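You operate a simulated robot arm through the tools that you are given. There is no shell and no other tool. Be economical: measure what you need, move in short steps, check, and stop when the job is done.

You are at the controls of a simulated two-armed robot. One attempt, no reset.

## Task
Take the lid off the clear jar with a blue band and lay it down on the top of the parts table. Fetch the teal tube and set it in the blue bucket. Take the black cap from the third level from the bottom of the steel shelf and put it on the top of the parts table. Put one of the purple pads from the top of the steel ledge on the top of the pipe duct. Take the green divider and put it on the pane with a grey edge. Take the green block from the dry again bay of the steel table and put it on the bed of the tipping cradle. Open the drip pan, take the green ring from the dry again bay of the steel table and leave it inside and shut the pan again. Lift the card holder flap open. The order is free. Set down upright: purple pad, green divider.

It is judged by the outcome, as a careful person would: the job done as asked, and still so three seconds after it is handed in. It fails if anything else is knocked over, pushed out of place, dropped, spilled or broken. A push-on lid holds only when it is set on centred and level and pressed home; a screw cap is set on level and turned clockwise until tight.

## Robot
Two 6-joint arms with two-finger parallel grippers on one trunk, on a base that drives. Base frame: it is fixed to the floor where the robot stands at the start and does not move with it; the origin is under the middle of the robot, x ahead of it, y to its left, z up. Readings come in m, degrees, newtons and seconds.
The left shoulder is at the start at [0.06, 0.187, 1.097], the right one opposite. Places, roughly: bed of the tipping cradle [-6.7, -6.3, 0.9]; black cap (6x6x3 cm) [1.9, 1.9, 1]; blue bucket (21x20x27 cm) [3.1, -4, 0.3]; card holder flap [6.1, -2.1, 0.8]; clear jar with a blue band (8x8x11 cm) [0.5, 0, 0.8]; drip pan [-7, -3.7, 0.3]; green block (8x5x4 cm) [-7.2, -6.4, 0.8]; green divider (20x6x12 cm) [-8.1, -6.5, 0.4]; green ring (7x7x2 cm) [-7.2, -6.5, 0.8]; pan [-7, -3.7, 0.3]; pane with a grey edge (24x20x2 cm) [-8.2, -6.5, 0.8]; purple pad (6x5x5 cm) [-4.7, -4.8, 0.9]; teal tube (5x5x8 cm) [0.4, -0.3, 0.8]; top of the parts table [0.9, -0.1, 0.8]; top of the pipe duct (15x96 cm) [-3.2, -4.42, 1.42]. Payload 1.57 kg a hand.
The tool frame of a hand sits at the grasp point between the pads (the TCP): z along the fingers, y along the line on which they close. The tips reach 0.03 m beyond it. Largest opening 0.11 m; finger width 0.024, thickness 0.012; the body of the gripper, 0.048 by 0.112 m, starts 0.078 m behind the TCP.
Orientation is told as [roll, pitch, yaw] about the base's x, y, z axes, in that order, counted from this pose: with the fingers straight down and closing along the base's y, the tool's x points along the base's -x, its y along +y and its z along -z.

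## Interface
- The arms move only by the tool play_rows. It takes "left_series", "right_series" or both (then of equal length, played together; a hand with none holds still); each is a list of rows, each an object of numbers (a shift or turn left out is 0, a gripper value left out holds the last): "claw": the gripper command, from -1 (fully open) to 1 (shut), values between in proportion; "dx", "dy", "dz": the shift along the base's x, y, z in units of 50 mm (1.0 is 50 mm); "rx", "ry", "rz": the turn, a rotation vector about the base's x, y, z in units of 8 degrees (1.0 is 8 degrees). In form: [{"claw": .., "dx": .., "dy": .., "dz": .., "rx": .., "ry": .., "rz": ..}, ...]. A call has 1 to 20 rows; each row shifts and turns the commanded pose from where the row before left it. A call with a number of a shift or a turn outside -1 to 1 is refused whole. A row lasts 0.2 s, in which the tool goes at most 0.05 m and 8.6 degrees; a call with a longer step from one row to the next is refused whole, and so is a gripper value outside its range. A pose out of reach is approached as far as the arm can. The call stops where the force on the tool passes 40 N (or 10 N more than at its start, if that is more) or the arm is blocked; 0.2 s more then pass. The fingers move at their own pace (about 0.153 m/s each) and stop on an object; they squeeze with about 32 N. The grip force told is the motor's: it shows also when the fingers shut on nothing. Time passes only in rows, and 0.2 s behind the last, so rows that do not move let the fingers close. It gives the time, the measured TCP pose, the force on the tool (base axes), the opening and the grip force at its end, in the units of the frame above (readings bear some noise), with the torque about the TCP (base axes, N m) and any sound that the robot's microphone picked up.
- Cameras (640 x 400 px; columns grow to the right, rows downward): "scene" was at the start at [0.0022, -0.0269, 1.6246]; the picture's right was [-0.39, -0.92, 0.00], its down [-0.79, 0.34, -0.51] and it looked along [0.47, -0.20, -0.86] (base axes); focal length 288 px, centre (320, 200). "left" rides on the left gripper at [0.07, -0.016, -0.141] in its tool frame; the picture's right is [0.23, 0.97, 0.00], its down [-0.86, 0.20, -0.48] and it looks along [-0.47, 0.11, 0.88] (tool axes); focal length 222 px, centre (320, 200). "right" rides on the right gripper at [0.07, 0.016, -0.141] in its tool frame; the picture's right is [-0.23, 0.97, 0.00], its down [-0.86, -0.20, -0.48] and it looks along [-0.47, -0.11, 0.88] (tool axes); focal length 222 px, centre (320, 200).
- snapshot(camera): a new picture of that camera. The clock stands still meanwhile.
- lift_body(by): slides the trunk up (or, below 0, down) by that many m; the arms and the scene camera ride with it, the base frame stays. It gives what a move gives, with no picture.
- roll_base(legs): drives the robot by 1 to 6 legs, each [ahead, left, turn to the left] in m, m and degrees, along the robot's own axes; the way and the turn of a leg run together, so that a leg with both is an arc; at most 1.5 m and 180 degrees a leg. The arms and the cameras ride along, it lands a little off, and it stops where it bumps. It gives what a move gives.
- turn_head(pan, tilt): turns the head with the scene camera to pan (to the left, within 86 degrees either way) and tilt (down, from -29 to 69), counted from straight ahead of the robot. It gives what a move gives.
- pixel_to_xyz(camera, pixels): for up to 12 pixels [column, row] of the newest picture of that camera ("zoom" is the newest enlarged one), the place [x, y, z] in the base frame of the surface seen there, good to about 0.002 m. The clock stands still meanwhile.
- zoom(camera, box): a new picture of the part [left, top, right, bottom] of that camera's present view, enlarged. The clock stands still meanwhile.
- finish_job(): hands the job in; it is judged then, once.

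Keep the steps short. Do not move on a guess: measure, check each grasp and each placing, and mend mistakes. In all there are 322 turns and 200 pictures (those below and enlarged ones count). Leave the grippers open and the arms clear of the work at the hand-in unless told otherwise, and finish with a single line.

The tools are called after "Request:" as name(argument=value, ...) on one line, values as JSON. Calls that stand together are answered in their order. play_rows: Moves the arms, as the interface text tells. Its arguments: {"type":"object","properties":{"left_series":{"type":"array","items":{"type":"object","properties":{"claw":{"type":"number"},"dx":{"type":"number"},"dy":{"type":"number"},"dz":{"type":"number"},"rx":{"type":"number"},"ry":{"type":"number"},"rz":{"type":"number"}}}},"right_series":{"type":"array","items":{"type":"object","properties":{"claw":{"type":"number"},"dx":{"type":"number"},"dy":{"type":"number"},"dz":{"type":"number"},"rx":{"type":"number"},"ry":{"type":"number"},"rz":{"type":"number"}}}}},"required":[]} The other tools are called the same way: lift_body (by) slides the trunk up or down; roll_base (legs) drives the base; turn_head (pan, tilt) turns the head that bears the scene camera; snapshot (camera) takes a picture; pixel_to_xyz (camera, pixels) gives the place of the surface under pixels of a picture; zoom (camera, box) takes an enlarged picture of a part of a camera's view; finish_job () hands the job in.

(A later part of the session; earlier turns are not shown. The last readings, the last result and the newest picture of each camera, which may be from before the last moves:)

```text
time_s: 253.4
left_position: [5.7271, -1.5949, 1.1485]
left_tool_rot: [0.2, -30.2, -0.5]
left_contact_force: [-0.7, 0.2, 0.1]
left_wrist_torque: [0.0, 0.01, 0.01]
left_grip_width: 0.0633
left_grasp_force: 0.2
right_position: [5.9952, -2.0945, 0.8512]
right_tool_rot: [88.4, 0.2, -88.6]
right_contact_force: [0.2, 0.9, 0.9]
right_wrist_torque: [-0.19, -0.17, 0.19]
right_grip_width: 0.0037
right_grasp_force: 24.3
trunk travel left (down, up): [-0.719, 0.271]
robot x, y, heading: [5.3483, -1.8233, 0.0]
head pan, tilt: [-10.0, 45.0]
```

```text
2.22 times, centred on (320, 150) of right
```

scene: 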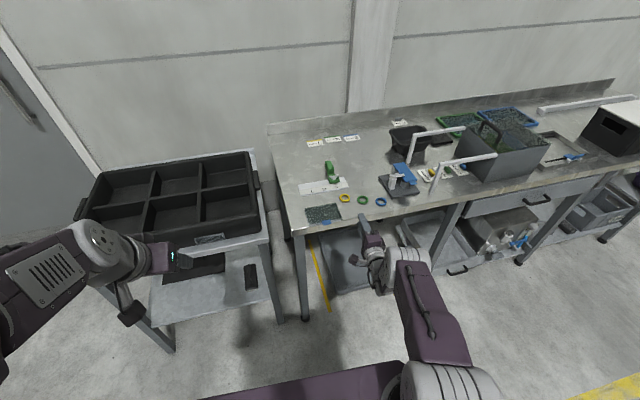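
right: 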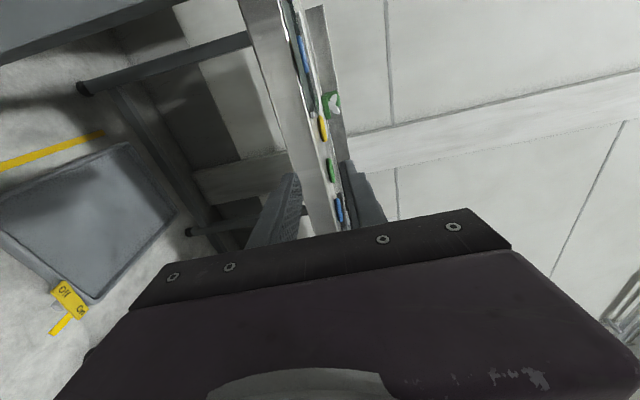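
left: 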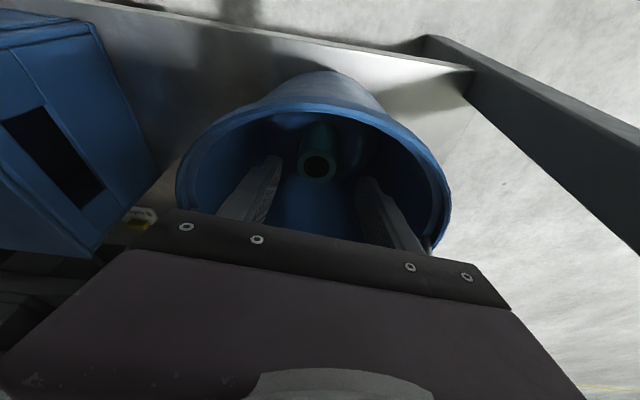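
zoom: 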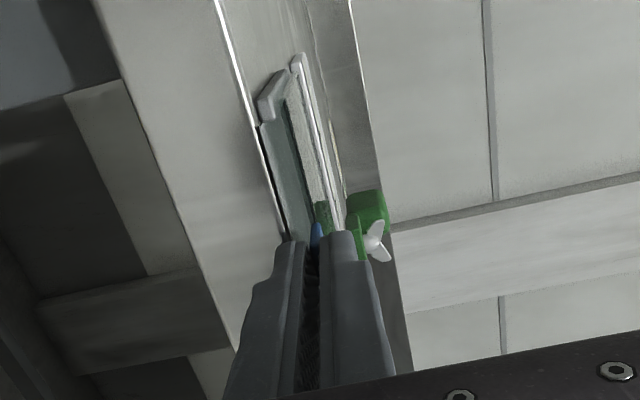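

Tab is pinched. Follow the arc about the hinge (x≈6.148, z≈0.842), first 32°.

Request:
play_rows(right_series=[{"dx": 0.055, "dz": 0.424, "ry": 1}, {"dx": 0.114, "dz": 0.412, "ry": 1}, {"dx": 0.17, "dz": 0.392, "ry": 1}, {"dx": 0.222, "dz": 0.364, "ry": 1}, {}])

Request:
zoom(camera="scene", box=[250, 100, 450, 280])

```text
time_s: 254.6
left_position: [5.7296, -1.5946, 1.1493]
left_tool_rot: [0.1, -30.1, -0.6]
left_contact_force: [0.4, 0.1, -0.6]
left_wrist_torque: [0.01, 0.01, 0.02]
left_grip_width: 0.0632
left_grasp_force: 0.1
right_position: [6.0256, -2.0936, 0.9275]
right_tool_rot: [56.2, 0.9, -89.0]
right_contact_force: [0.7, 7.5, -4.9]
right_wrist_torque: [-0.36, 0.26, 0.48]
right_grip_width: 0.0051
right_grasp_force: 25.3
trunk travel left (down, up): [-0.719, 0.271]
robot x, y, heading: [5.35, -1.8259, -0.0]
head pan, tilt: [-10.0, 45.0]
```

```text
2.22 times, centred on (350, 190) of scene
```

zoom: 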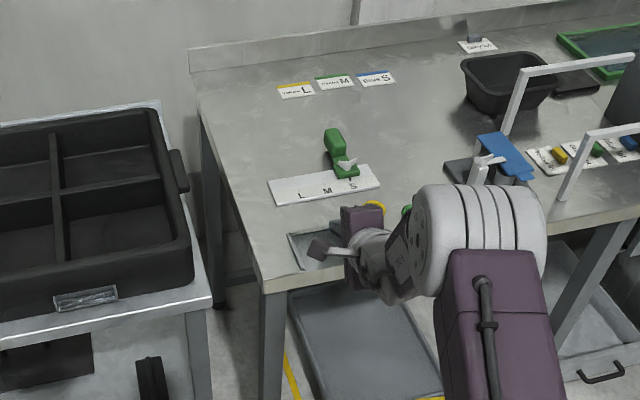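

Works with low force. Continue along the arc.

Request:
play_rows(right_series=[{"dx": 0.271, "dz": 0.33, "ry": 1}, {"dx": 0.314, "dz": 0.289, "ry": 1}, {"dx": 0.352, "dz": 0.242, "ry": 1}, {"dx": 0.382, "dz": 0.191, "ry": 1}, {}])

Request:
snapshot(camera="right")

```text
time_s: 255.8
left_position: [5.7275, -1.5968, 1.1492]
left_tool_rot: [0.3, -30.2, -0.6]
left_contact_force: [0.1, -0.6, 0.2]
left_wrist_torque: [0.04, 0.01, 0.02]
left_grip_width: 0.0633
left_grasp_force: 0.0
right_position: [6.0684, -2.0604, 0.9677]
right_tool_rot: [42.8, 7.4, -83.2]
right_contact_force: [0.0, -0.1, 0.4]
right_wrist_torque: [-0.03, 0.02, -0.02]
right_grip_width: 0.0
right_grasp_force: 21.7
right hand out of reach, approached as far as the arm can: row 2, 3, 4
trunk travel left (down, up): [-0.719, 0.271]
robot x, y, heading: [5.349, -1.8258, -0.0]
head pan, tilt: [-10.0, 45.0]
```

```text
121 pictures are left
```

right: 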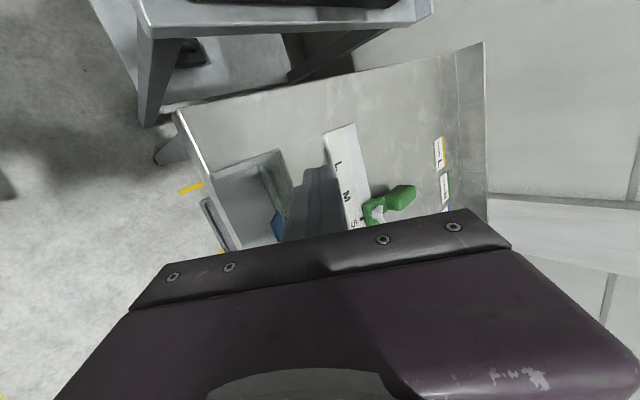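

The tab slipped free as the arm met its limit. See where the flap stands.

Request:
zoom(camera="right", box=[160, 100, 420, 260])

Request:
zoom(camera="scene", box=[270, 140, 410, 260])

```text
2.46 times, centred on (290, 180) of right
```

zoom: 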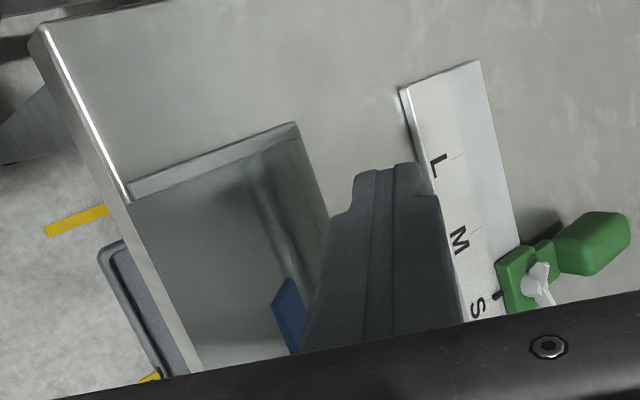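

```text
3.33 times, centred on (340, 200) of scene
```

zoom: 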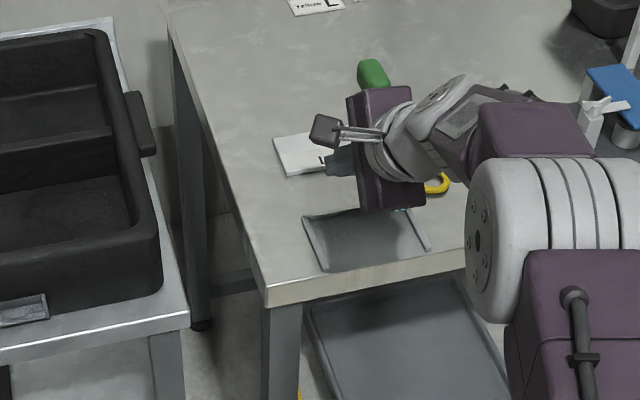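

Request:
pixel_to_xyz(camera="right", pixels=[[277, 227], [276, 220], [264, 200], [250, 200], [279, 152], [230, 215], [290, 190], [245, 235]])

```text
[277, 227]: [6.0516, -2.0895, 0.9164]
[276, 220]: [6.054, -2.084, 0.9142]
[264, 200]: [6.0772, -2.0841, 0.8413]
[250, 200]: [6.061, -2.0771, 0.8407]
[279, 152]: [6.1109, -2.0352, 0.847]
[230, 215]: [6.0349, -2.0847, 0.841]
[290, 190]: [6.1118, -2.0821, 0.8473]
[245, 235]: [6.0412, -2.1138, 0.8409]
```

The flap is propped at roughly 37°. I'll withdraw up and back, roll the hand back to a better reachable pose (pitched forward, closing sideways), and then push the flap on from underneath with closed fingers.

Request:
play_rows(right_series=[{"dz": 0.8}, {"dz": 0.8}, {"dx": -0.9}, {"dx": -0.9}, {"dx": -0.9}, {"dx": -0.9, "dy": -0.5}, {"dy": -0.8}, {}])

Request:
play_rows(right_series=[{"rx": -0.663, "ry": -0.174, "rz": 0.728}, {"rx": -0.663, "ry": -0.174, "rz": 0.728}, {"rx": -0.663, "ry": -0.174, "rz": 0.728}, {"rx": -0.663, "ry": -0.174, "rz": 0.728}, {"rx": -0.663, "ry": -0.174, "rz": 0.728}, {"rx": -0.663, "ry": -0.174, "rz": 0.728}, {"rx": -0.663, "ry": -0.174, "rz": 0.728}, {"rx": -0.663, "ry": -0.174, "rz": 0.728}, {"rx": -0.663, "ry": -0.174, "rz": 0.728}, {"rx": -0.663, "ry": -0.174, "rz": 0.728}, {"rx": -0.663, "ry": -0.174, "rz": 0.728}, {"rx": -0.16, "ry": -0.04, "rz": 0.18}, {}])

Request:
zoom(camera="scene", box=[270, 140, 410, 260])

```text
refused: row 6 steps farther than a row can; nothing moved
```

```text
time_s: 258.6
left_position: [5.73, -1.5951, 1.1484]
left_tool_rot: [0.2, -30.1, -0.6]
left_contact_force: [0.3, 0.7, -0.5]
left_wrist_torque: [-0.01, 0.02, -0.01]
left_grip_width: 0.0629
left_grasp_force: 0.1
right_position: [6.0687, -2.0595, 0.9677]
right_tool_rot: [10.1, -42.4, 0.1]
right_contact_force: [-0.8, -0.1, 0.2]
right_wrist_torque: [-0.01, -0.04, 0.01]
right_grip_width: 0.0001
right_grasp_force: 21.6
trunk travel left (down, up): [-0.719, 0.271]
robot x, y, heading: [5.3527, -1.8242, 0.0]
head pan, tilt: [-10.0, 45.0]
```

```text
3.33 times, centred on (340, 200) of scene
```

zoom: 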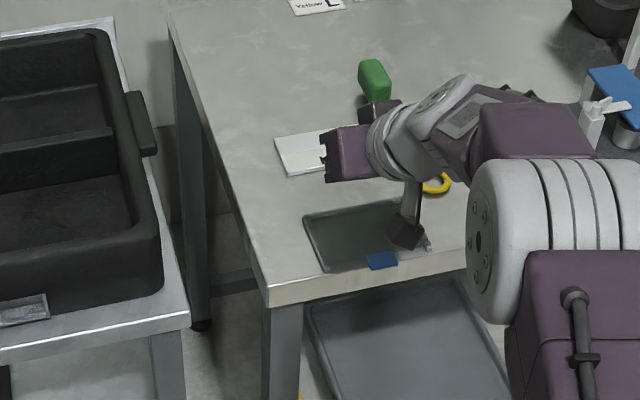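

The rows were refused and the hand just rotated in place (its camera hangs over the flap). Withdraw now, up then back.

Request:
play_rows(right_series=[{"dz": 0.8}, {"dz": 0.8}, {"dx": -0.9}, {"dx": -0.9}, {"dx": -0.9}, {"dx": -0.9}, {}])

Request:
zoom(camera="scene", box=[270, 140, 410, 260])

Request:
pixel_to_xyz(camera="zoom", pixels=[[382, 260], [375, 255], [390, 250], [340, 230], [410, 225], [310, 215]])

```text
time_s: 260.2
left_position: [5.729, -1.5946, 1.1492]
left_tool_rot: [0.2, -30.1, -0.5]
left_contact_force: [1.0, -0.2, -0.1]
left_wrist_torque: [-0.02, -0.02, -0.01]
left_grip_width: 0.0631
left_grasp_force: 0.1
right_position: [5.8895, -2.0583, 1.0471]
right_tool_rot: [10.1, -42.5, -0.1]
right_contact_force: [-0.4, -0.8, -0.5]
right_wrist_torque: [0.0, -0.02, -0.02]
right_grip_width: 0.0
right_grasp_force: 21.2
trunk travel left (down, up): [-0.719, 0.271]
robot x, y, heading: [5.3475, -1.8224, 0.0]
head pan, tilt: [-10.0, 45.0]
```

```text
3.33 times, centred on (340, 200) of scene
```

zoom: 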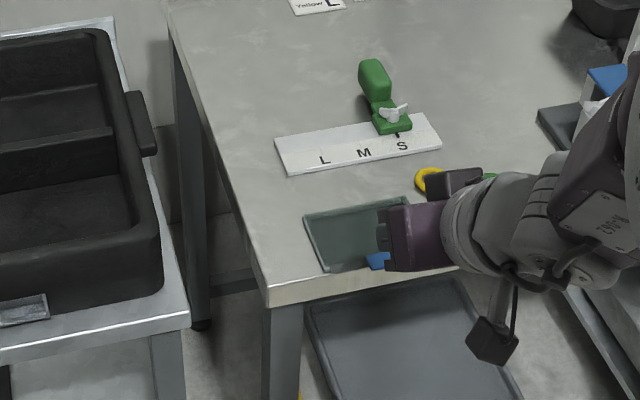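

```text
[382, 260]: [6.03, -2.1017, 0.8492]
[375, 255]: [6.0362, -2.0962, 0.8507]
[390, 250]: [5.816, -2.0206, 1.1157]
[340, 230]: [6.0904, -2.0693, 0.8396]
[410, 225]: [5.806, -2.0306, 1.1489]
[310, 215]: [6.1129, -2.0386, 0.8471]
```

The flap has closed again, harmlessly. New approach: hand horizontal with closed fingers, tip under the tab's overhang, lift, and follow with the tip along the underside. Orient first.

Request:
play_rows(right_series=[{"rx": -0.47, "rz": -0.43}, {"rx": -0.47, "rz": -0.43}, {"ry": -1}, {"ry": -1}, {"ry": -1}, {"ry": -1}, {"ry": -1}, {"ry": -0.3}, {}])

Request:
snapshot(camera="scene")

```text
time_s: 262.2
left_position: [5.7281, -1.5943, 1.1501]
left_tool_rot: [0.3, -30.2, -0.4]
left_contact_force: [-0.2, -1.0, -0.7]
left_wrist_torque: [-0.03, 0.03, -0.02]
left_grip_width: 0.0636
left_grasp_force: 0.0
right_position: [5.956, -2.0882, 1.124]
right_tool_rot: [28.8, -83.3, -28.2]
right_contact_force: [-0.7, 0.6, 0.4]
right_wrist_torque: [0.03, 0.02, -0.02]
right_grip_width: 0.0
right_grasp_force: 21.0
right hand out of reach, approached as far as the arm can: row 3, 4, 5, 6, 7
trunk travel left (down, up): [-0.719, 0.271]
robot x, y, heading: [5.347, -1.8261, -0.2]
head pan, tilt: [-10.0, 45.0]
```

```text
116 pictures are left
```

scene: 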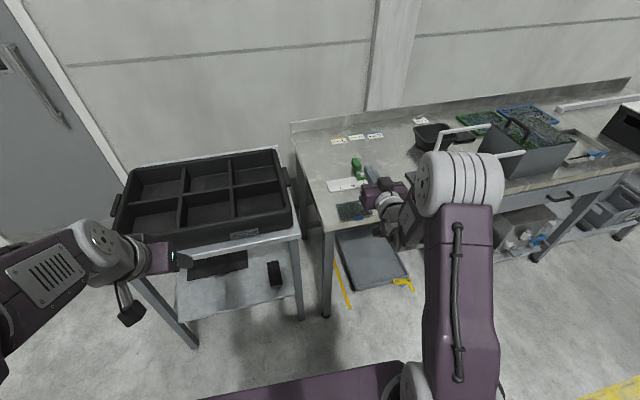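

Hand is horizontal. Back the base 0.12 m for arm room, then lower in front of the tab.

Request:
roll_base(legs=[[-0.12, 0, 0]])

Request:
play_rows(right_series=[{"dz": -0.9}, {"dz": -0.9}, {"dz": -0.9}, {"dz": -0.9}, {"dz": -0.9}, {"dz": -0.9}, {"dz": -0.5}, {}])

```text
time_s: 263.4
left_position: [5.6106, -1.5949, 1.1481]
left_tool_rot: [0.2, -30.2, -0.5]
left_contact_force: [0.6, 0.4, 0.1]
left_wrist_torque: [-0.01, -0.02, -0.03]
left_grip_width: 0.0635
left_grasp_force: 0.0
right_position: [5.8389, -2.0878, 1.1225]
right_tool_rot: [28.3, -83.1, -27.6]
right_contact_force: [-0.4, -0.6, 0.2]
right_wrist_torque: [0.01, -0.03, -0.01]
right_grip_width: 0.0002
right_grasp_force: 20.9
trunk travel left (down, up): [-0.719, 0.271]
robot x, y, heading: [5.2319, -1.8246, -0.1]
head pan, tilt: [-10.0, 45.0]
```

```text
time_s: 265.2
left_position: [5.6083, -1.594, 1.1486]
left_tool_rot: [0.2, -30.2, -0.4]
left_contact_force: [0.3, -0.4, -0.2]
left_wrist_torque: [0.0, -0.03, 0.03]
left_grip_width: 0.0633
left_grasp_force: 0.0
right_position: [5.8958, -2.103, 0.8455]
right_tool_rot: [28.4, -83.1, -27.7]
right_contact_force: [0.9, 0.1, -0.7]
right_wrist_torque: [-0.02, 0.0, 0.01]
right_grip_width: 0.0003
right_grasp_force: 21.1
right hand out of reach, approached as far as the arm can: row 1, 2, 3, 4, 5
trunk travel left (down, up): [-0.719, 0.271]
robot x, y, heading: [5.2286, -1.8222, -0.2]
head pan, tilt: [-10.0, 45.0]
```

Request:
play_rows(right_series=[{"dz": -0.36}, {"dx": 0.7}, {"dx": 0.7}, {"dx": 0.5}, {}])

Request:
snapshot(camera="right")

Request:
zoom(camera="scene", box=[300, 130, 440, 250])

```text
time_s: 266.4
left_position: [5.6095, -1.5967, 1.1496]
left_tool_rot: [0.2, -30.1, -0.5]
left_contact_force: [0.3, 0.0, 0.6]
left_wrist_torque: [-0.01, -0.02, -0.02]
left_grip_width: 0.0635
left_grasp_force: 0.1
right_position: [5.9616, -2.1012, 0.8519]
right_tool_rot: [28.5, -83.2, -27.8]
right_contact_force: [-1.0, 0.5, -0.3]
right_wrist_torque: [0.03, -0.02, 0.0]
right_grip_width: 0.0
right_grasp_force: 20.7
right hand out of reach, approached as far as the arm can: row 3, 4
trunk travel left (down, up): [-0.719, 0.271]
robot x, y, heading: [5.2296, -1.8229, -0.0]
head pan, tilt: [-10.0, 45.0]
```

```text
115 pictures are left
```

right: 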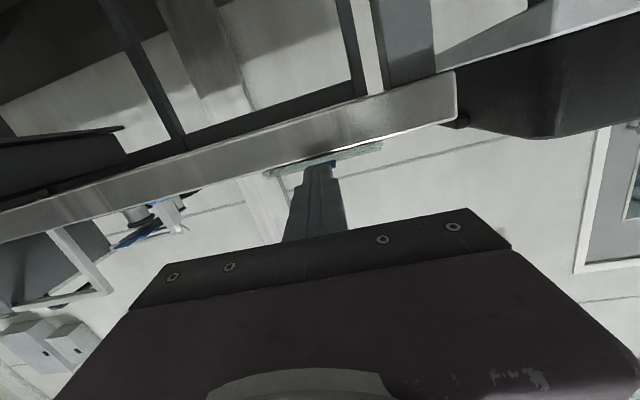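

```text
3.33 times, centred on (370, 190) of scene
```

zoom: 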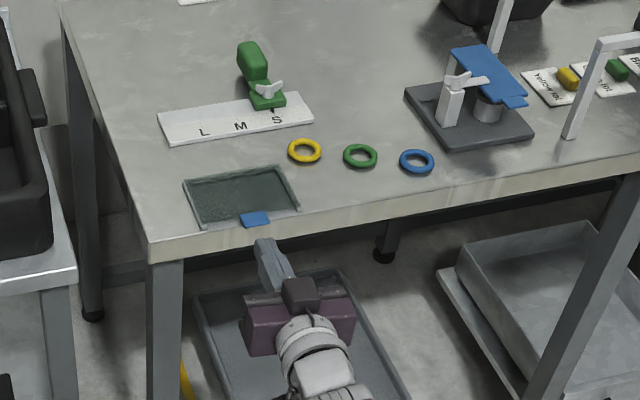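

Good view: the tip is just in front of the tab but slightly high. Use the trunk to go 24 mm down and the base to go ahead.

Request:
lift_body(by=-0.024)

Request:
roll_base(legs=[[0.033, 0, 0]])

Request:
zoom(camera="scene", box=[310, 150, 410, 240])

```text
time_s: 267.1
left_position: [5.6091, -1.5946, 1.1245]
left_tool_rot: [0.2, -30.2, -0.6]
left_contact_force: [0.2, 0.0, 0.0]
left_wrist_torque: [0.0, 0.0, 0.03]
left_grip_width: 0.0637
left_grasp_force: 0.0
right_position: [5.9621, -2.1008, 0.8273]
right_tool_rot: [28.5, -83.2, -27.9]
right_contact_force: [0.6, 0.4, -0.3]
right_wrist_torque: [-0.02, -0.01, 0.03]
right_grip_width: 0.0001
right_grasp_force: 21.2
trunk travel left (down, up): [-0.695, 0.295]
robot x, y, heading: [5.2291, -1.8257, -0.3]
head pan, tilt: [-10.0, 45.0]
```

```text
time_s: 268.2
left_position: [5.6462, -1.5951, 1.123]
left_tool_rot: [0.3, -30.0, -0.5]
left_contact_force: [0.2, 0.3, -0.1]
left_wrist_torque: [0.0, -0.01, -0.02]
left_grip_width: 0.0633
left_grasp_force: 0.1
right_position: [5.9979, -2.1002, 0.8262]
right_tool_rot: [29.8, -83.4, -29.0]
right_contact_force: [-0.1, -0.4, 0.5]
right_wrist_torque: [0.02, -0.01, -0.01]
right_grip_width: 0.0002
right_grasp_force: 21.1
trunk travel left (down, up): [-0.695, 0.295]
robot x, y, heading: [5.2659, -1.8281, -0.1]
head pan, tilt: [-10.0, 45.0]
stopped in leg 1: the force on the tool passed its limit (the readings are from after the stop); the commanded pose is now the measured one
```

```text
4.44 times, centred on (360, 195) of scene
```

zoom: 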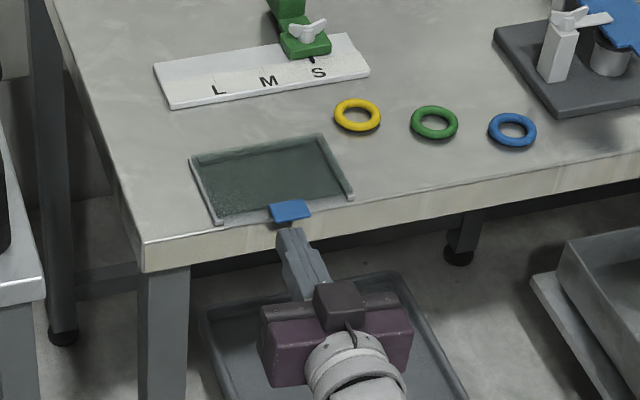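

The tip is under the tab, touching the table face. Lift with the trunk 35 mm.

Request:
lift_body(by=0.035)

Request:
zoom(camera="scene", box=[310, 150, 410, 240])

```text
time_s: 269.0
left_position: [5.643, -1.5953, 1.1604]
left_tool_rot: [0.2, -30.1, -0.5]
left_contact_force: [0.3, -0.4, -0.6]
left_wrist_torque: [0.0, -0.01, -0.02]
left_grip_width: 0.0633
left_grasp_force: 0.1
right_position: [5.9959, -2.1014, 0.8629]
right_tool_rot: [30.2, -83.4, -29.4]
right_contact_force: [0.1, -0.2, 0.4]
right_wrist_torque: [-0.02, 0.0, 0.02]
right_grip_width: 0.0
right_grasp_force: 21.4
trunk travel left (down, up): [-0.73, 0.26]
robot x, y, heading: [5.2653, -1.8258, -0.1]
head pan, tilt: [-10.0, 45.0]
```

```text
4.44 times, centred on (360, 195) of scene
```

zoom: 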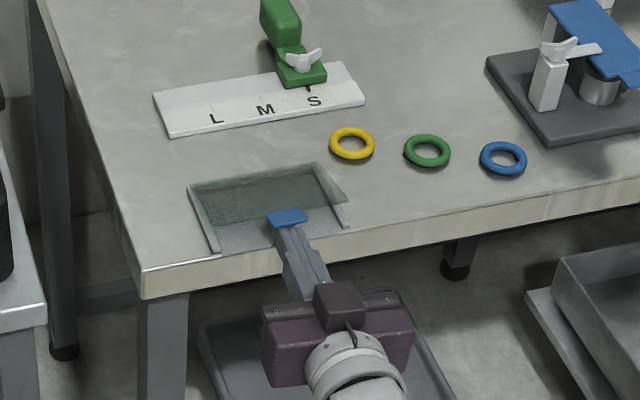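

The flap rises. Continue: ahead and up in small steps.

Request:
roll_base(legs=[[0.02, 0, 0]])

Request:
lift_body(by=0.037)

Request:
roll_base(legs=[[0.035, 0, 0]])

Request:
lift_body(by=0.03)

Request:
zoom(camera="scene", box=[310, 150, 410, 240])

```text
time_s: 269.8
left_position: [5.6594, -1.5952, 1.161]
left_tool_rot: [0.2, -30.3, -0.5]
left_contact_force: [-0.4, 0.1, 0.5]
left_wrist_torque: [-0.03, 0.01, -0.01]
left_grip_width: 0.0632
left_grasp_force: 0.1
right_position: [6.0131, -2.1, 0.8649]
right_tool_rot: [31.0, -83.7, -30.2]
right_contact_force: [-1.8, -0.3, 0.1]
right_wrist_torque: [-0.02, 0.06, 0.01]
right_grip_width: 0.0
right_grasp_force: 21.4
trunk travel left (down, up): [-0.73, 0.26]
robot x, y, heading: [5.2842, -1.8267, -0.2]
head pan, tilt: [-10.0, 45.0]
```

```text
time_s: 270.6
left_position: [5.6641, -1.5956, 1.1961]
left_tool_rot: [0.2, -30.1, -0.5]
left_contact_force: [0.1, -0.2, -0.1]
left_wrist_torque: [0.02, -0.02, -0.02]
left_grip_width: 0.0633
left_grasp_force: 0.1
right_position: [6.0155, -2.1007, 0.9]
right_tool_rot: [29.9, -83.5, -29.4]
right_contact_force: [-0.2, -0.5, -0.7]
right_wrist_torque: [-0.03, 0.01, -0.01]
right_grip_width: 0.0
right_grasp_force: 21.1
trunk travel left (down, up): [-0.767, 0.223]
robot x, y, heading: [5.2874, -1.8227, -0.1]
head pan, tilt: [-10.0, 45.0]
```

```text
time_s: 271.4
left_position: [5.6931, -1.5956, 1.1989]
left_tool_rot: [0.2, -30.4, -0.5]
left_contact_force: [-0.3, 0.5, 1.0]
left_wrist_torque: [0.0, -0.07, 0.0]
left_grip_width: 0.063
left_grasp_force: 0.0
right_position: [6.0459, -2.1012, 0.9038]
right_tool_rot: [31.5, -83.6, -30.7]
right_contact_force: [-0.6, 0.9, 0.9]
right_wrist_torque: [0.01, 0.01, 0.01]
right_grip_width: 0.0001
right_grasp_force: 20.6
trunk travel left (down, up): [-0.767, 0.223]
robot x, y, heading: [5.3191, -1.8232, -0.2]
head pan, tilt: [-10.0, 45.0]
```

```text
time_s: 272.2
left_position: [5.6997, -1.5962, 1.2264]
left_tool_rot: [0.2, -30.1, -0.6]
left_contact_force: [0.3, -0.1, -0.1]
left_wrist_torque: [0.01, 0.03, -0.02]
left_grip_width: 0.063
left_grasp_force: 0.1
right_position: [6.052, -2.1001, 0.9291]
right_tool_rot: [30.0, -83.3, -29.2]
right_contact_force: [-0.6, 0.1, 0.0]
right_wrist_torque: [-0.03, -0.03, -0.02]
right_grip_width: 0.0003
right_grasp_force: 21.2
trunk travel left (down, up): [-0.797, 0.193]
robot x, y, heading: [5.3175, -1.8259, -0.1]
head pan, tilt: [-10.0, 45.0]
```

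```text
4.44 times, centred on (360, 195) of scene
```

zoom: 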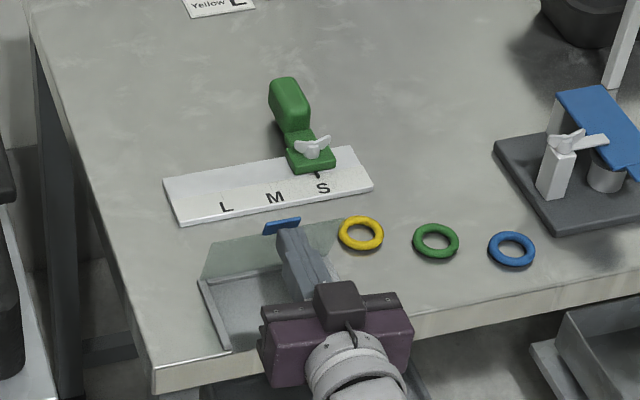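

Flap at ~60°. Push on ahead 0.06, then check.

Request:
roll_base(legs=[[0.07, 0, 0]])

Request:
zoom(camera="scene", box=[310, 150, 410, 240])

```text
time_s: 273.2
left_position: [5.757, -1.5968, 1.2274]
left_tool_rot: [0.2, -30.1, -0.6]
left_contact_force: [-0.2, -0.3, -0.1]
left_wrist_torque: [0.02, 0.01, 0.0]
left_grip_width: 0.0631
left_grasp_force: 0.0
right_position: [6.1043, -2.1008, 0.9281]
right_tool_rot: [33.9, -83.8, -33.0]
right_contact_force: [-5.1, -0.5, 1.8]
right_wrist_torque: [0.02, 0.03, 0.02]
right_grip_width: 0.0
right_grasp_force: 21.4
trunk travel left (down, up): [-0.797, 0.193]
robot x, y, heading: [5.3761, -1.8256, -0.4]
head pan, tilt: [-10.0, 45.0]
stopped in leg 1: the force on the tool passed its limit (the readings are from after the stop); the commanded pose is now the measured one
```

```text
4.44 times, centred on (360, 195) of scene
```

zoom: 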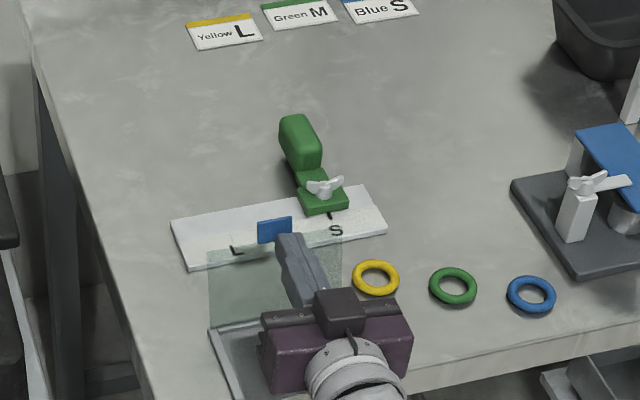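

It met a stop, near upright. Back off and see whether it stays open.

Request:
roll_base(legs=[[-0.3, 0, 0]])

Request:
zoom(camera="scene", box=[290, 110, 410, 210])

Request:
snapshot(camera="scene")

```text
time_s: 275.3
left_position: [5.4582, -1.5964, 1.2264]
left_tool_rot: [0.2, -30.0, -0.8]
left_contact_force: [0.1, -0.1, 0.8]
left_wrist_torque: [-0.03, 0.0, 0.02]
left_grip_width: 0.0632
left_grasp_force: 0.0
right_position: [5.8043, -2.1014, 0.9265]
right_tool_rot: [33.0, -83.8, -32.1]
right_contact_force: [0.5, 0.2, 0.1]
right_wrist_torque: [0.0, 0.0, 0.02]
right_grip_width: 0.0
right_grasp_force: 20.9
trunk travel left (down, up): [-0.797, 0.193]
robot x, y, heading: [5.0775, -1.8223, -0.4]
head pan, tilt: [-10.0, 45.0]
```

```text
4.00 times, centred on (350, 160) of scene
```

zoom: 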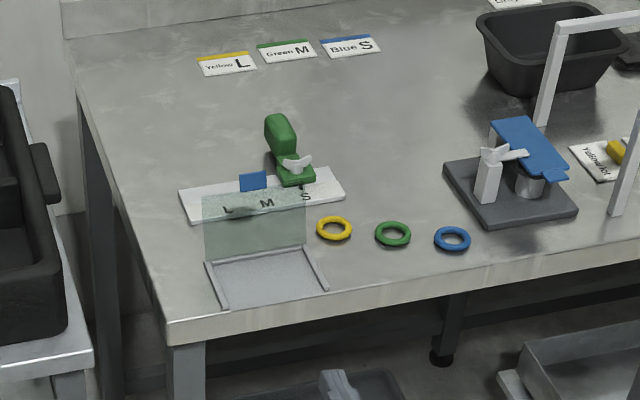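

```text
108 pictures are left
```

scene: 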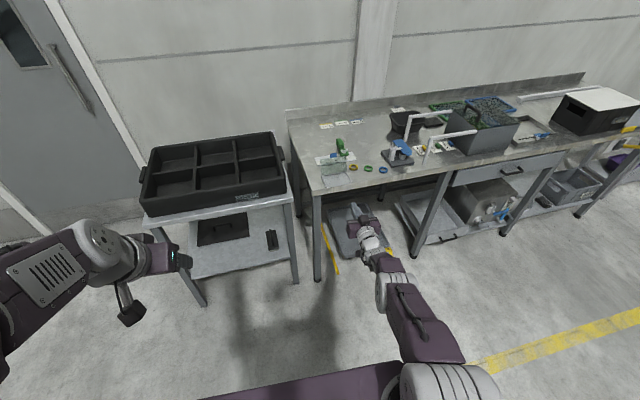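

The flap stays open. Now reset both hands to pointing down while in free space, then head west.

Request:
play_rows(right_series=[{"claw": -1, "dz": 0.5, "ry": 1}, {"dz": 0.5, "ry": 1}, {"dz": 0.5, "ry": 1, "dx": -0.3}, {"dz": 0.5, "ry": 1, "dx": -0.3}, {"dz": 0.5, "ry": 1, "dx": -0.3, "dy": -0.3}, {"dz": 0.3, "ry": 1, "dx": -0.3, "dy": -0.3}, {"ry": 1, "dx": -0.3}, {"ry": 1, "dx": -0.3}, {"ry": 1}, {"ry": 1}, {"ry": 0.4}, {}], left_series=[{"claw": -1, "ry": 1}, {"ry": 1}, {"ry": 1}, {"ry": 0.75}, {}, {}, {}, {}, {}, {}, {}, {}])

Request:
roll_base(legs=[[-0.6, 0, 0], [0, 0, -179]])

Request:
turn_head(pan=0, tilt=15)

Request:
snapshot(camera="scene")

```text
time_s: 277.9
left_position: [5.4581, -1.5949, 1.2259]
left_tool_rot: [-0.1, -0.1, -0.7]
left_contact_force: [0.0, 0.5, 0.8]
left_wrist_torque: [-0.03, 0.02, -0.04]
left_grip_width: 0.1101
left_grasp_force: 0.1
right_position: [5.691, -2.1074, 1.058]
right_tool_rot: [3.3, -5.8, -3.2]
right_contact_force: [0.4, -0.3, 0.4]
right_wrist_torque: [-0.02, -0.01, -0.02]
right_grip_width: 0.1101
right_grasp_force: 0.0
right hand out of reach, approached as far as the arm can: row 5, 6, 10, 11
trunk travel left (down, up): [-0.797, 0.193]
robot x, y, heading: [5.0798, -1.8242, -0.6]
head pan, tilt: [-10.0, 45.0]
```

```text
time_s: 288.5
left_position: [4.1082, -2.058, 1.2256]
left_tool_rot: [-0.1, -0.2, -178.9]
left_contact_force: [0.3, -0.7, 0.0]
left_wrist_torque: [-0.01, -0.03, -0.02]
left_grip_width: 0.11
left_grasp_force: 0.1
right_position: [3.8598, -1.554, 1.058]
right_tool_rot: [3.3, -6.0, 178.5]
right_contact_force: [0.2, 0.2, -0.3]
right_wrist_torque: [-0.01, -0.04, 0.0]
right_grip_width: 0.1098
right_grasp_force: 0.0
trunk travel left (down, up): [-0.797, 0.193]
robot x, y, heading: [4.4806, -1.8228, -178.5]
head pan, tilt: [-10.0, 45.0]
```

```text
time_s: 289.5
left_position: [4.1085, -2.0587, 1.2272]
left_tool_rot: [-0.3, -0.1, -179.0]
left_contact_force: [0.6, -0.4, -0.3]
left_wrist_torque: [-0.02, 0.02, -0.01]
left_grip_width: 0.1101
left_grasp_force: 0.2
right_position: [3.8604, -1.5542, 1.0574]
right_tool_rot: [3.3, -6.0, 178.5]
right_contact_force: [0.1, -0.2, 0.2]
right_wrist_torque: [0.03, -0.03, 0.0]
right_grip_width: 0.1102
right_grasp_force: 0.1
trunk travel left (down, up): [-0.797, 0.193]
robot x, y, heading: [4.4799, -1.8221, -178.6]
head pan, tilt: [0.0, 15.0]
```

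```text
107 pictures are left
```

scene: 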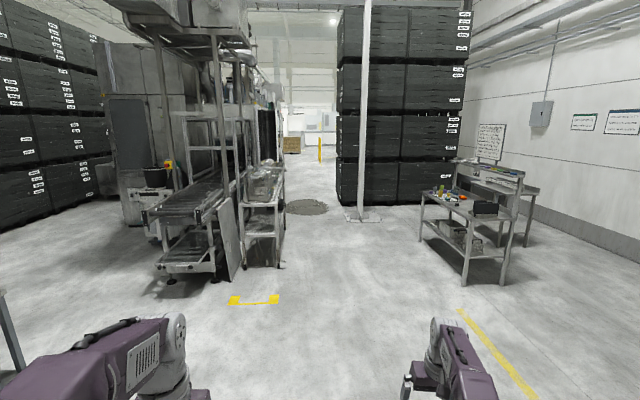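

The way west passes between the rack (y≈-2.4) and the pillar (y≈-1.4), with a stain on the floor. Drive nearer and look.

Request:
roll_base(legs=[[1.4, 0, -1.4], [1.4, 0, 0], [1.0, 0, 0]])

Request:
turn_head(pan=0, tilt=25)

Request:
snapshot(camera="scene")

```text
time_s: 307.9
left_position: [0.2963, -2.0459, 1.2261]
left_tool_rot: [-0.2, -0.1, 179.3]
left_contact_force: [0.5, 0.3, 0.3]
left_wrist_torque: [0.0, 0.0, 0.02]
left_grip_width: 0.1099
left_grasp_force: 0.0
right_position: [0.0624, -1.5337, 1.0578]
right_tool_rot: [3.3, -6.0, 176.8]
right_contact_force: [0.5, 0.2, 0.2]
right_wrist_torque: [-0.04, -0.02, 0.0]
right_grip_width: 0.1099
right_grasp_force: 0.0
trunk travel left (down, up): [-0.797, 0.193]
robot x, y, heading: [0.6772, -1.8155, 179.7]
head pan, tilt: [0.0, 15.0]
```

```text
time_s: 308.6
left_position: [0.2953, -2.045, 1.2253]
left_tool_rot: [-0.3, 0.0, 179.3]
left_contact_force: [-0.5, -0.4, -0.9]
left_wrist_torque: [0.01, -0.01, 0.0]
left_grip_width: 0.11
left_grasp_force: 0.1
right_position: [0.0627, -1.535, 1.0582]
right_tool_rot: [3.3, -6.1, 176.9]
right_contact_force: [-0.3, -0.7, -0.3]
right_wrist_torque: [-0.02, 0.0, 0.01]
right_grip_width: 0.1097
right_grasp_force: 0.0
trunk travel left (down, up): [-0.797, 0.193]
robot x, y, heading: [0.6707, -1.8176, 179.7]
head pan, tilt: [0.0, 25.0]
```

```text
106 pictures are left
```

scene: 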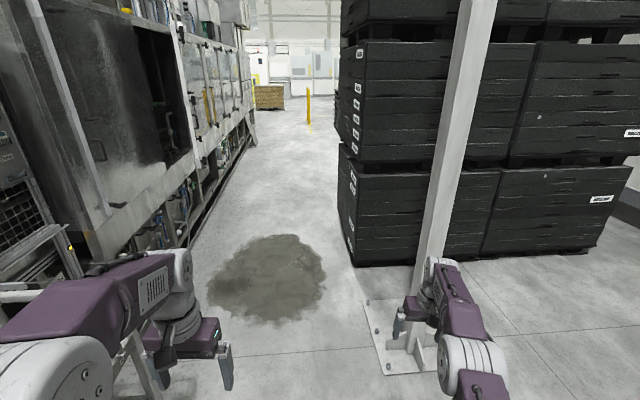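

Request:
pixel_to_xyz(camera="scene", pixels=[[352, 262], [340, 150], [366, 300], [385, 372], [325, 265], [212, 290], [265, 320], [190, 240], [245, 150], [308, 120], [260, 105], [330, 110]])

```text
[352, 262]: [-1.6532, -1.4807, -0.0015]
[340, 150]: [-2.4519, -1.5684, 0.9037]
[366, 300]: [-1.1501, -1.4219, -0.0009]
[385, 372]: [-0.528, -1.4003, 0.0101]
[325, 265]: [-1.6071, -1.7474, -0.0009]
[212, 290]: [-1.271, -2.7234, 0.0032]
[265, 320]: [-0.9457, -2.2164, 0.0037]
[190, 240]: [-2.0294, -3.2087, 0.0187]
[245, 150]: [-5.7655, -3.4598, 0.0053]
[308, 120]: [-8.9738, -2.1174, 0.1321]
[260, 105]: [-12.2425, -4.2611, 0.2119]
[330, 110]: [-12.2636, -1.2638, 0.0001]
```

The aisle must be taken partly across the stain (flat on the floor). Stay clear of rack, pillar and stacks: ahead, drift left, then on west.

Request:
roll_base(legs=[[0.9, 0, 0], [1.2, 0.5, 0], [1.5, 0, 0], [1.5, 0, 0], [1.5, 0, 0]])

Request:
turn_head(pan=45, tilt=15)

Request:
snapshot(camera="scene")

```text
time_s: 340.4
left_position: [-6.2866, -2.5147, 1.2257]
left_tool_rot: [-0.2, -0.1, 179.2]
left_contact_force: [-0.3, 0.1, 0.3]
left_wrist_torque: [0.02, -0.03, 0.04]
left_grip_width: 0.1099
left_grasp_force: 0.2
right_position: [-6.5197, -2.0017, 1.0587]
right_tool_rot: [3.3, -6.0, 176.8]
right_contact_force: [-0.7, 0.2, 0.6]
right_wrist_torque: [-0.03, -0.01, 0.01]
right_grip_width: 0.1102
right_grasp_force: 0.0
trunk travel left (down, up): [-0.797, 0.193]
robot x, y, heading: [-5.9118, -2.2861, 179.5]
head pan, tilt: [0.0, 25.0]
```

```text
time_s: 341.6
left_position: [-6.2861, -2.514, 1.2253]
left_tool_rot: [-0.2, 0.0, 179.2]
left_contact_force: [0.0, -1.1, 0.7]
left_wrist_torque: [-0.01, 0.01, -0.01]
left_grip_width: 0.1099
left_grasp_force: 0.0
right_position: [-6.5215, -2.0023, 1.0571]
right_tool_rot: [3.2, -6.0, 176.8]
right_contact_force: [-0.2, -1.0, -0.3]
right_wrist_torque: [-0.01, 0.01, 0.01]
right_grip_width: 0.1103
right_grasp_force: 0.0
trunk travel left (down, up): [-0.797, 0.193]
robot x, y, heading: [-5.9115, -2.2866, 179.6]
head pan, tilt: [45.0, 15.0]
```

```text
105 pictures are left
```

scene: 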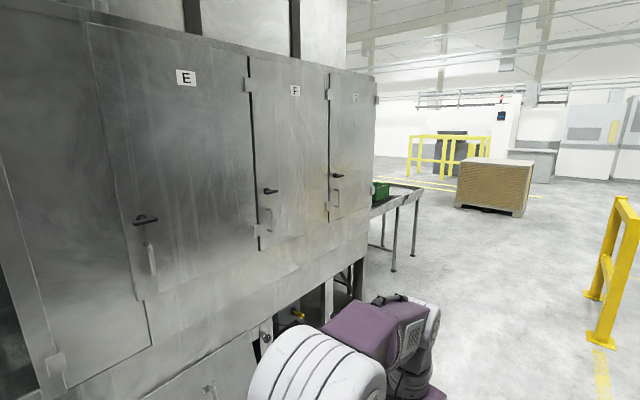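

Request:
roll_base(legs=[[1.3, 0, 0], [0.6, 0, 0], [0, 0, 60]])

Request:
turn_head(pan=15, tilt=18)

Request:
snapshot(camera="scene")

```text
time_s: 353.7
left_position: [-7.7912, -2.72, 1.2264]
left_tool_rot: [-0.2, -0.2, -120.2]
left_contact_force: [0.3, 0.0, -0.5]
left_wrist_torque: [-0.03, 0.0, -0.01]
left_grip_width: 0.1103
left_grasp_force: 0.1
right_position: [-8.3514, -2.6692, 1.0585]
right_tool_rot: [3.3, -5.9, -122.6]
right_contact_force: [-0.3, -0.3, -1.2]
right_wrist_torque: [-0.04, -0.04, -0.02]
right_grip_width: 0.1101
right_grasp_force: 0.0
trunk travel left (down, up): [-0.797, 0.193]
robot x, y, heading: [-7.8035, -2.2762, -120.1]
head pan, tilt: [45.0, 15.0]
```

```text
time_s: 354.7
left_position: [-7.79, -2.7202, 1.2264]
left_tool_rot: [-0.2, -0.1, -120.3]
left_contact_force: [0.1, -0.1, 1.0]
left_wrist_torque: [0.0, -0.02, 0.0]
left_grip_width: 0.11
left_grasp_force: 0.1
right_position: [-8.3505, -2.6693, 1.0589]
right_tool_rot: [3.3, -6.0, -122.6]
right_contact_force: [-1.2, 0.2, -0.7]
right_wrist_torque: [0.02, 0.04, 0.01]
right_grip_width: 0.1101
right_grasp_force: 0.1
trunk travel left (down, up): [-0.797, 0.193]
robot x, y, heading: [-7.8031, -2.2782, -120.0]
head pan, tilt: [15.0, 18.0]
```

```text
104 pictures are left
```

scene: 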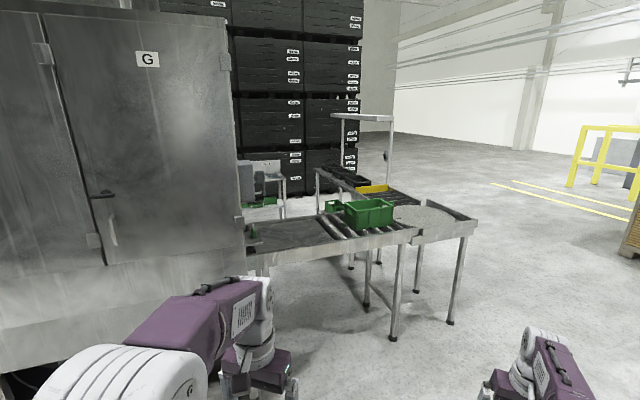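

Request:
pixel_to_xyz(camera="scene", pixels=[[392, 338], [450, 322], [473, 220], [290, 215], [255, 270], [365, 120], [385, 190], [330, 180], [245, 200], [200, 330], [270, 165], [480, 175]])

Request:
zoom(camera="scene", box=[220, 90, 480, 350])

```text
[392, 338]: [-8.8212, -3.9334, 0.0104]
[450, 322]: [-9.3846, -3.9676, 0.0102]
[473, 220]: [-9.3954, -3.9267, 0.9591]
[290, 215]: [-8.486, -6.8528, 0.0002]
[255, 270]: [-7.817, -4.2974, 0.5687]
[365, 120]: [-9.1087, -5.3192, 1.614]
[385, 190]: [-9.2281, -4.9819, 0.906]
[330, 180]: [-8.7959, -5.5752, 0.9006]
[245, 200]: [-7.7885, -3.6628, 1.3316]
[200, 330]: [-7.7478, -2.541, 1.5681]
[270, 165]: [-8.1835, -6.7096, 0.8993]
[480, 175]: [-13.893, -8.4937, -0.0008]
```

```text
1.54 times, centred on (350, 220) of scene
```

zoom: 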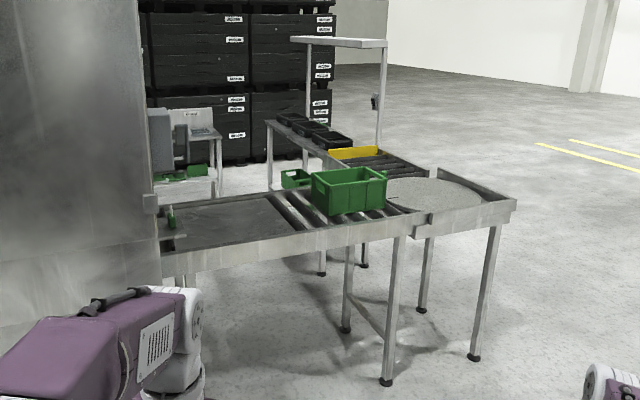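

An L-shaped conveyor (to x≈-9.4, y -3.9…-5.6) bars the direct way. I'll go round its west side.

Request:
roll_base(legs=[[0, 0, -60], [0.5, 0, 0], [0.6, 0.6, 0], [1.25, 0.1, 0], [0, 0, 90]])

Request:
turn_head(pan=30, tilt=18)

Request:
snapshot(camera="scene")

```text
time_s: 361.2
left_position: [-8.7301, -2.554, 1.2251]
left_tool_rot: [-0.3, 0.0, 179.5]
left_contact_force: [-0.2, -0.1, 0.0]
left_wrist_torque: [0.03, -0.02, 0.03]
left_grip_width: 0.1102
left_grasp_force: 0.1
right_position: [-8.958, -2.0391, 1.0579]
right_tool_rot: [3.0, -4.8, 177.3]
right_contact_force: [9.0, 7.4, 3.5]
right_wrist_torque: [-0.02, -0.22, 0.38]
right_grip_width: 0.104
right_grasp_force: 0.1
trunk travel left (down, up): [-0.797, 0.193]
robot x, y, heading: [-8.3509, -2.3211, 179.7]
head pan, tilt: [15.0, 18.0]
stopped in leg 3: the force on the tool passed its limit (the readings are from after the stop); the commanded pose is now the measured one
```

```text
time_s: 362.0
left_position: [-8.7299, -2.5516, 1.2269]
left_tool_rot: [-0.1, -0.2, 179.5]
left_contact_force: [0.6, 0.7, 0.0]
left_wrist_torque: [-0.01, 0.01, -0.03]
left_grip_width: 0.11
left_grasp_force: 0.1
right_position: [-8.9581, -2.0403, 1.0565]
right_tool_rot: [3.3, -4.9, 177.4]
right_contact_force: [11.3, 4.4, 0.5]
right_wrist_torque: [0.2, -0.25, 0.58]
right_grip_width: 0.1055
right_grasp_force: 0.0
trunk travel left (down, up): [-0.797, 0.193]
robot x, y, heading: [-8.3525, -2.3203, 179.9]
head pan, tilt: [30.0, 18.0]
```

```text
102 pictures are left
```

scene: 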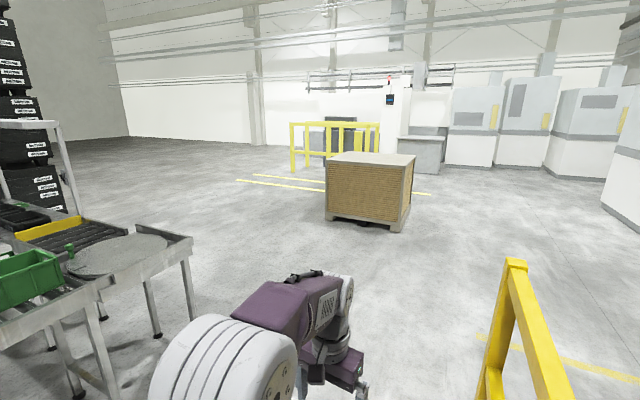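

The right hand brushed the yellow barrier post. Back off, sidestep left, then go on.

Request:
roll_base(legs=[[-0.15, 0, 0], [0, 0.5, 0], [1.0, 0.15, 0], [0.85, 0, 0], [0, 0, 90]])

Request:
turn_head(pan=30, tilt=18)

Request:
snapshot(camera="scene")

```text
time_s: 378.7
left_position: [-9.8247, -3.3354, 1.2255]
left_tool_rot: [-0.2, -0.1, -90.1]
left_contact_force: [0.7, 0.7, 0.5]
left_wrist_torque: [0.01, -0.01, 0.02]
left_grip_width: 0.1103
left_grasp_force: 0.0
right_position: [-10.3361, -3.5694, 1.0567]
right_tool_rot: [3.1, -4.8, -92.1]
right_contact_force: [0.2, 0.0, -1.2]
right_wrist_torque: [-0.03, 0.0, 0.02]
right_grip_width: 0.1099
right_grasp_force: 0.1
trunk travel left (down, up): [-0.797, 0.193]
robot x, y, heading: [-10.06, -2.9603, -89.8]
head pan, tilt: [30.0, 18.0]
```

```text
time_s: 379.3
left_position: [-9.8244, -3.3353, 1.2266]
left_tool_rot: [-0.2, -0.1, -90.1]
left_contact_force: [-0.7, 0.6, -1.0]
left_wrist_torque: [-0.02, 0.01, 0.01]
left_grip_width: 0.1099
left_grasp_force: 0.0
right_position: [-10.3347, -3.5688, 1.057]
right_tool_rot: [3.3, -4.7, -92.1]
right_contact_force: [0.7, -0.6, 0.2]
right_wrist_torque: [0.03, -0.01, 0.01]
right_grip_width: 0.1102
right_grasp_force: 0.1
trunk travel left (down, up): [-0.797, 0.193]
robot x, y, heading: [-10.0586, -2.957, -90.1]
head pan, tilt: [30.0, 18.0]
```

```text
101 pictures are left
```

scene: 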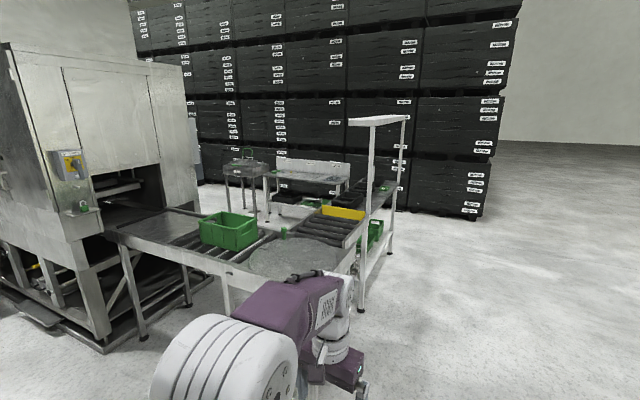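

Request:
roll_base(legs=[[1.5, 0, 0], [1.5, 0, 0], [0, 0, 90]])

Request:
turn_head(pan=0, tilt=18)

Request:
snapshot(camera="scene")

```text
time_s: 397.6
left_position: [-9.672, -5.7406, 1.2256]
left_tool_rot: [-0.3, -0.2, -0.1]
left_contact_force: [0.3, -0.7, 0.0]
left_wrist_torque: [0.02, 0.02, 0.01]
left_grip_width: 0.1101
left_grasp_force: 0.2
right_position: [-9.4384, -6.2508, 1.057]
right_tool_rot: [3.2, -4.8, -2.2]
right_contact_force: [-0.3, 0.3, -0.1]
right_wrist_torque: [-0.02, -0.03, 0.0]
right_grip_width: 0.1098
right_grasp_force: 0.0
trunk travel left (down, up): [-0.797, 0.193]
robot x, y, heading: [-10.0443, -5.9752, -0.1]
head pan, tilt: [30.0, 18.0]
```

```text
time_s: 398.6
left_position: [-9.6714, -5.7407, 1.2252]
left_tool_rot: [-0.1, -0.1, -0.1]
left_contact_force: [-0.1, -0.8, -0.2]
left_wrist_torque: [0.0, 0.0, -0.03]
left_grip_width: 0.1101
left_grasp_force: 0.1
right_position: [-9.4379, -6.25, 1.0569]
right_tool_rot: [3.2, -4.8, -2.2]
right_contact_force: [-0.2, 1.0, -0.1]
right_wrist_torque: [0.0, 0.0, 0.03]
right_grip_width: 0.11
right_grasp_force: 0.0
trunk travel left (down, up): [-0.797, 0.193]
robot x, y, heading: [-10.0489, -5.9707, 0.0]
head pan, tilt: [0.0, 18.0]
```

```text
100 pictures are left
```

scene: 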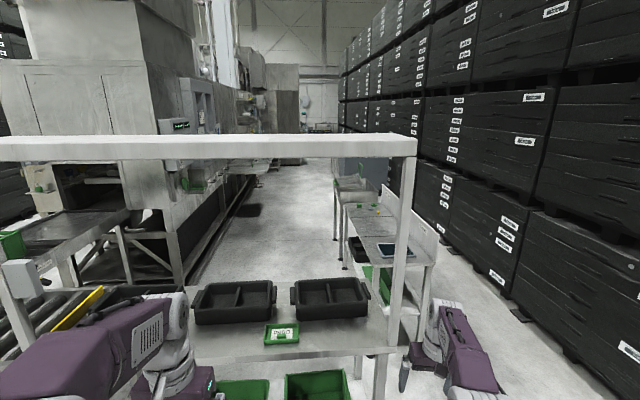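

Request:
pixel_to_xyz(camera="scene", pixels=[[380, 392], [385, 350], [360, 272], [425, 310], [436, 245], [520, 310], [500, 290], [290, 220], [240, 215], [345, 205], [393, 250], [412, 150]])

Request:
zoom(camera="scene", box=[160, 100, 460, 300])

```text
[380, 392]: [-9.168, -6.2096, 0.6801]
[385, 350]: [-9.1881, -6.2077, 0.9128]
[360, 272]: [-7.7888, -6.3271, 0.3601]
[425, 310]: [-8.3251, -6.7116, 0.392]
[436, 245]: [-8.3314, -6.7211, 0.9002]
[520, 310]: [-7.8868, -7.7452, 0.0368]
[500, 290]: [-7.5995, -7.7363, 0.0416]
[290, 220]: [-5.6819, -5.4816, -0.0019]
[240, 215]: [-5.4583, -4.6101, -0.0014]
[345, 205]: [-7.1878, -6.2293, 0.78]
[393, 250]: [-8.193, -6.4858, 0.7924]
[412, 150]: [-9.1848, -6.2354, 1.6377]
```

```text
2.00 times, centred on (310, 200) of scene
```

zoom: 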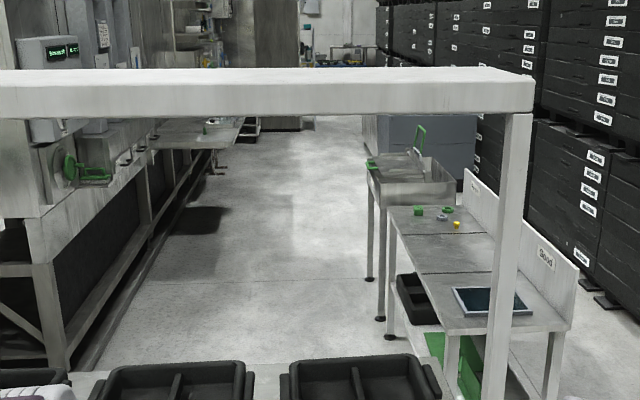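

Request:
pixel_to_xyz(camera="scene", pixels=[[235, 290], [330, 285], [375, 300], [380, 320], [200, 285], [280, 283], [395, 340], [300, 345], [178, 285], [150, 210], [100, 150], [402, 300]])

```text
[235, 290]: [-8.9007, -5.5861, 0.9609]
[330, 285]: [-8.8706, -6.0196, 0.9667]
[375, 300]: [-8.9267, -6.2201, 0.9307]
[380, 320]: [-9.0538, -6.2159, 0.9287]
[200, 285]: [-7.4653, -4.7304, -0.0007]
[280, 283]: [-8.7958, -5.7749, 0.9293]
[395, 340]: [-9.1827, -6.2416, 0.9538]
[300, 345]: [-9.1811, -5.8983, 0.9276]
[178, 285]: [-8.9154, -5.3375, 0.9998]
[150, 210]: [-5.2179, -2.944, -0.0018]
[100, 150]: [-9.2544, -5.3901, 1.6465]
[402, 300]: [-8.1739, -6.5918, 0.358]
```

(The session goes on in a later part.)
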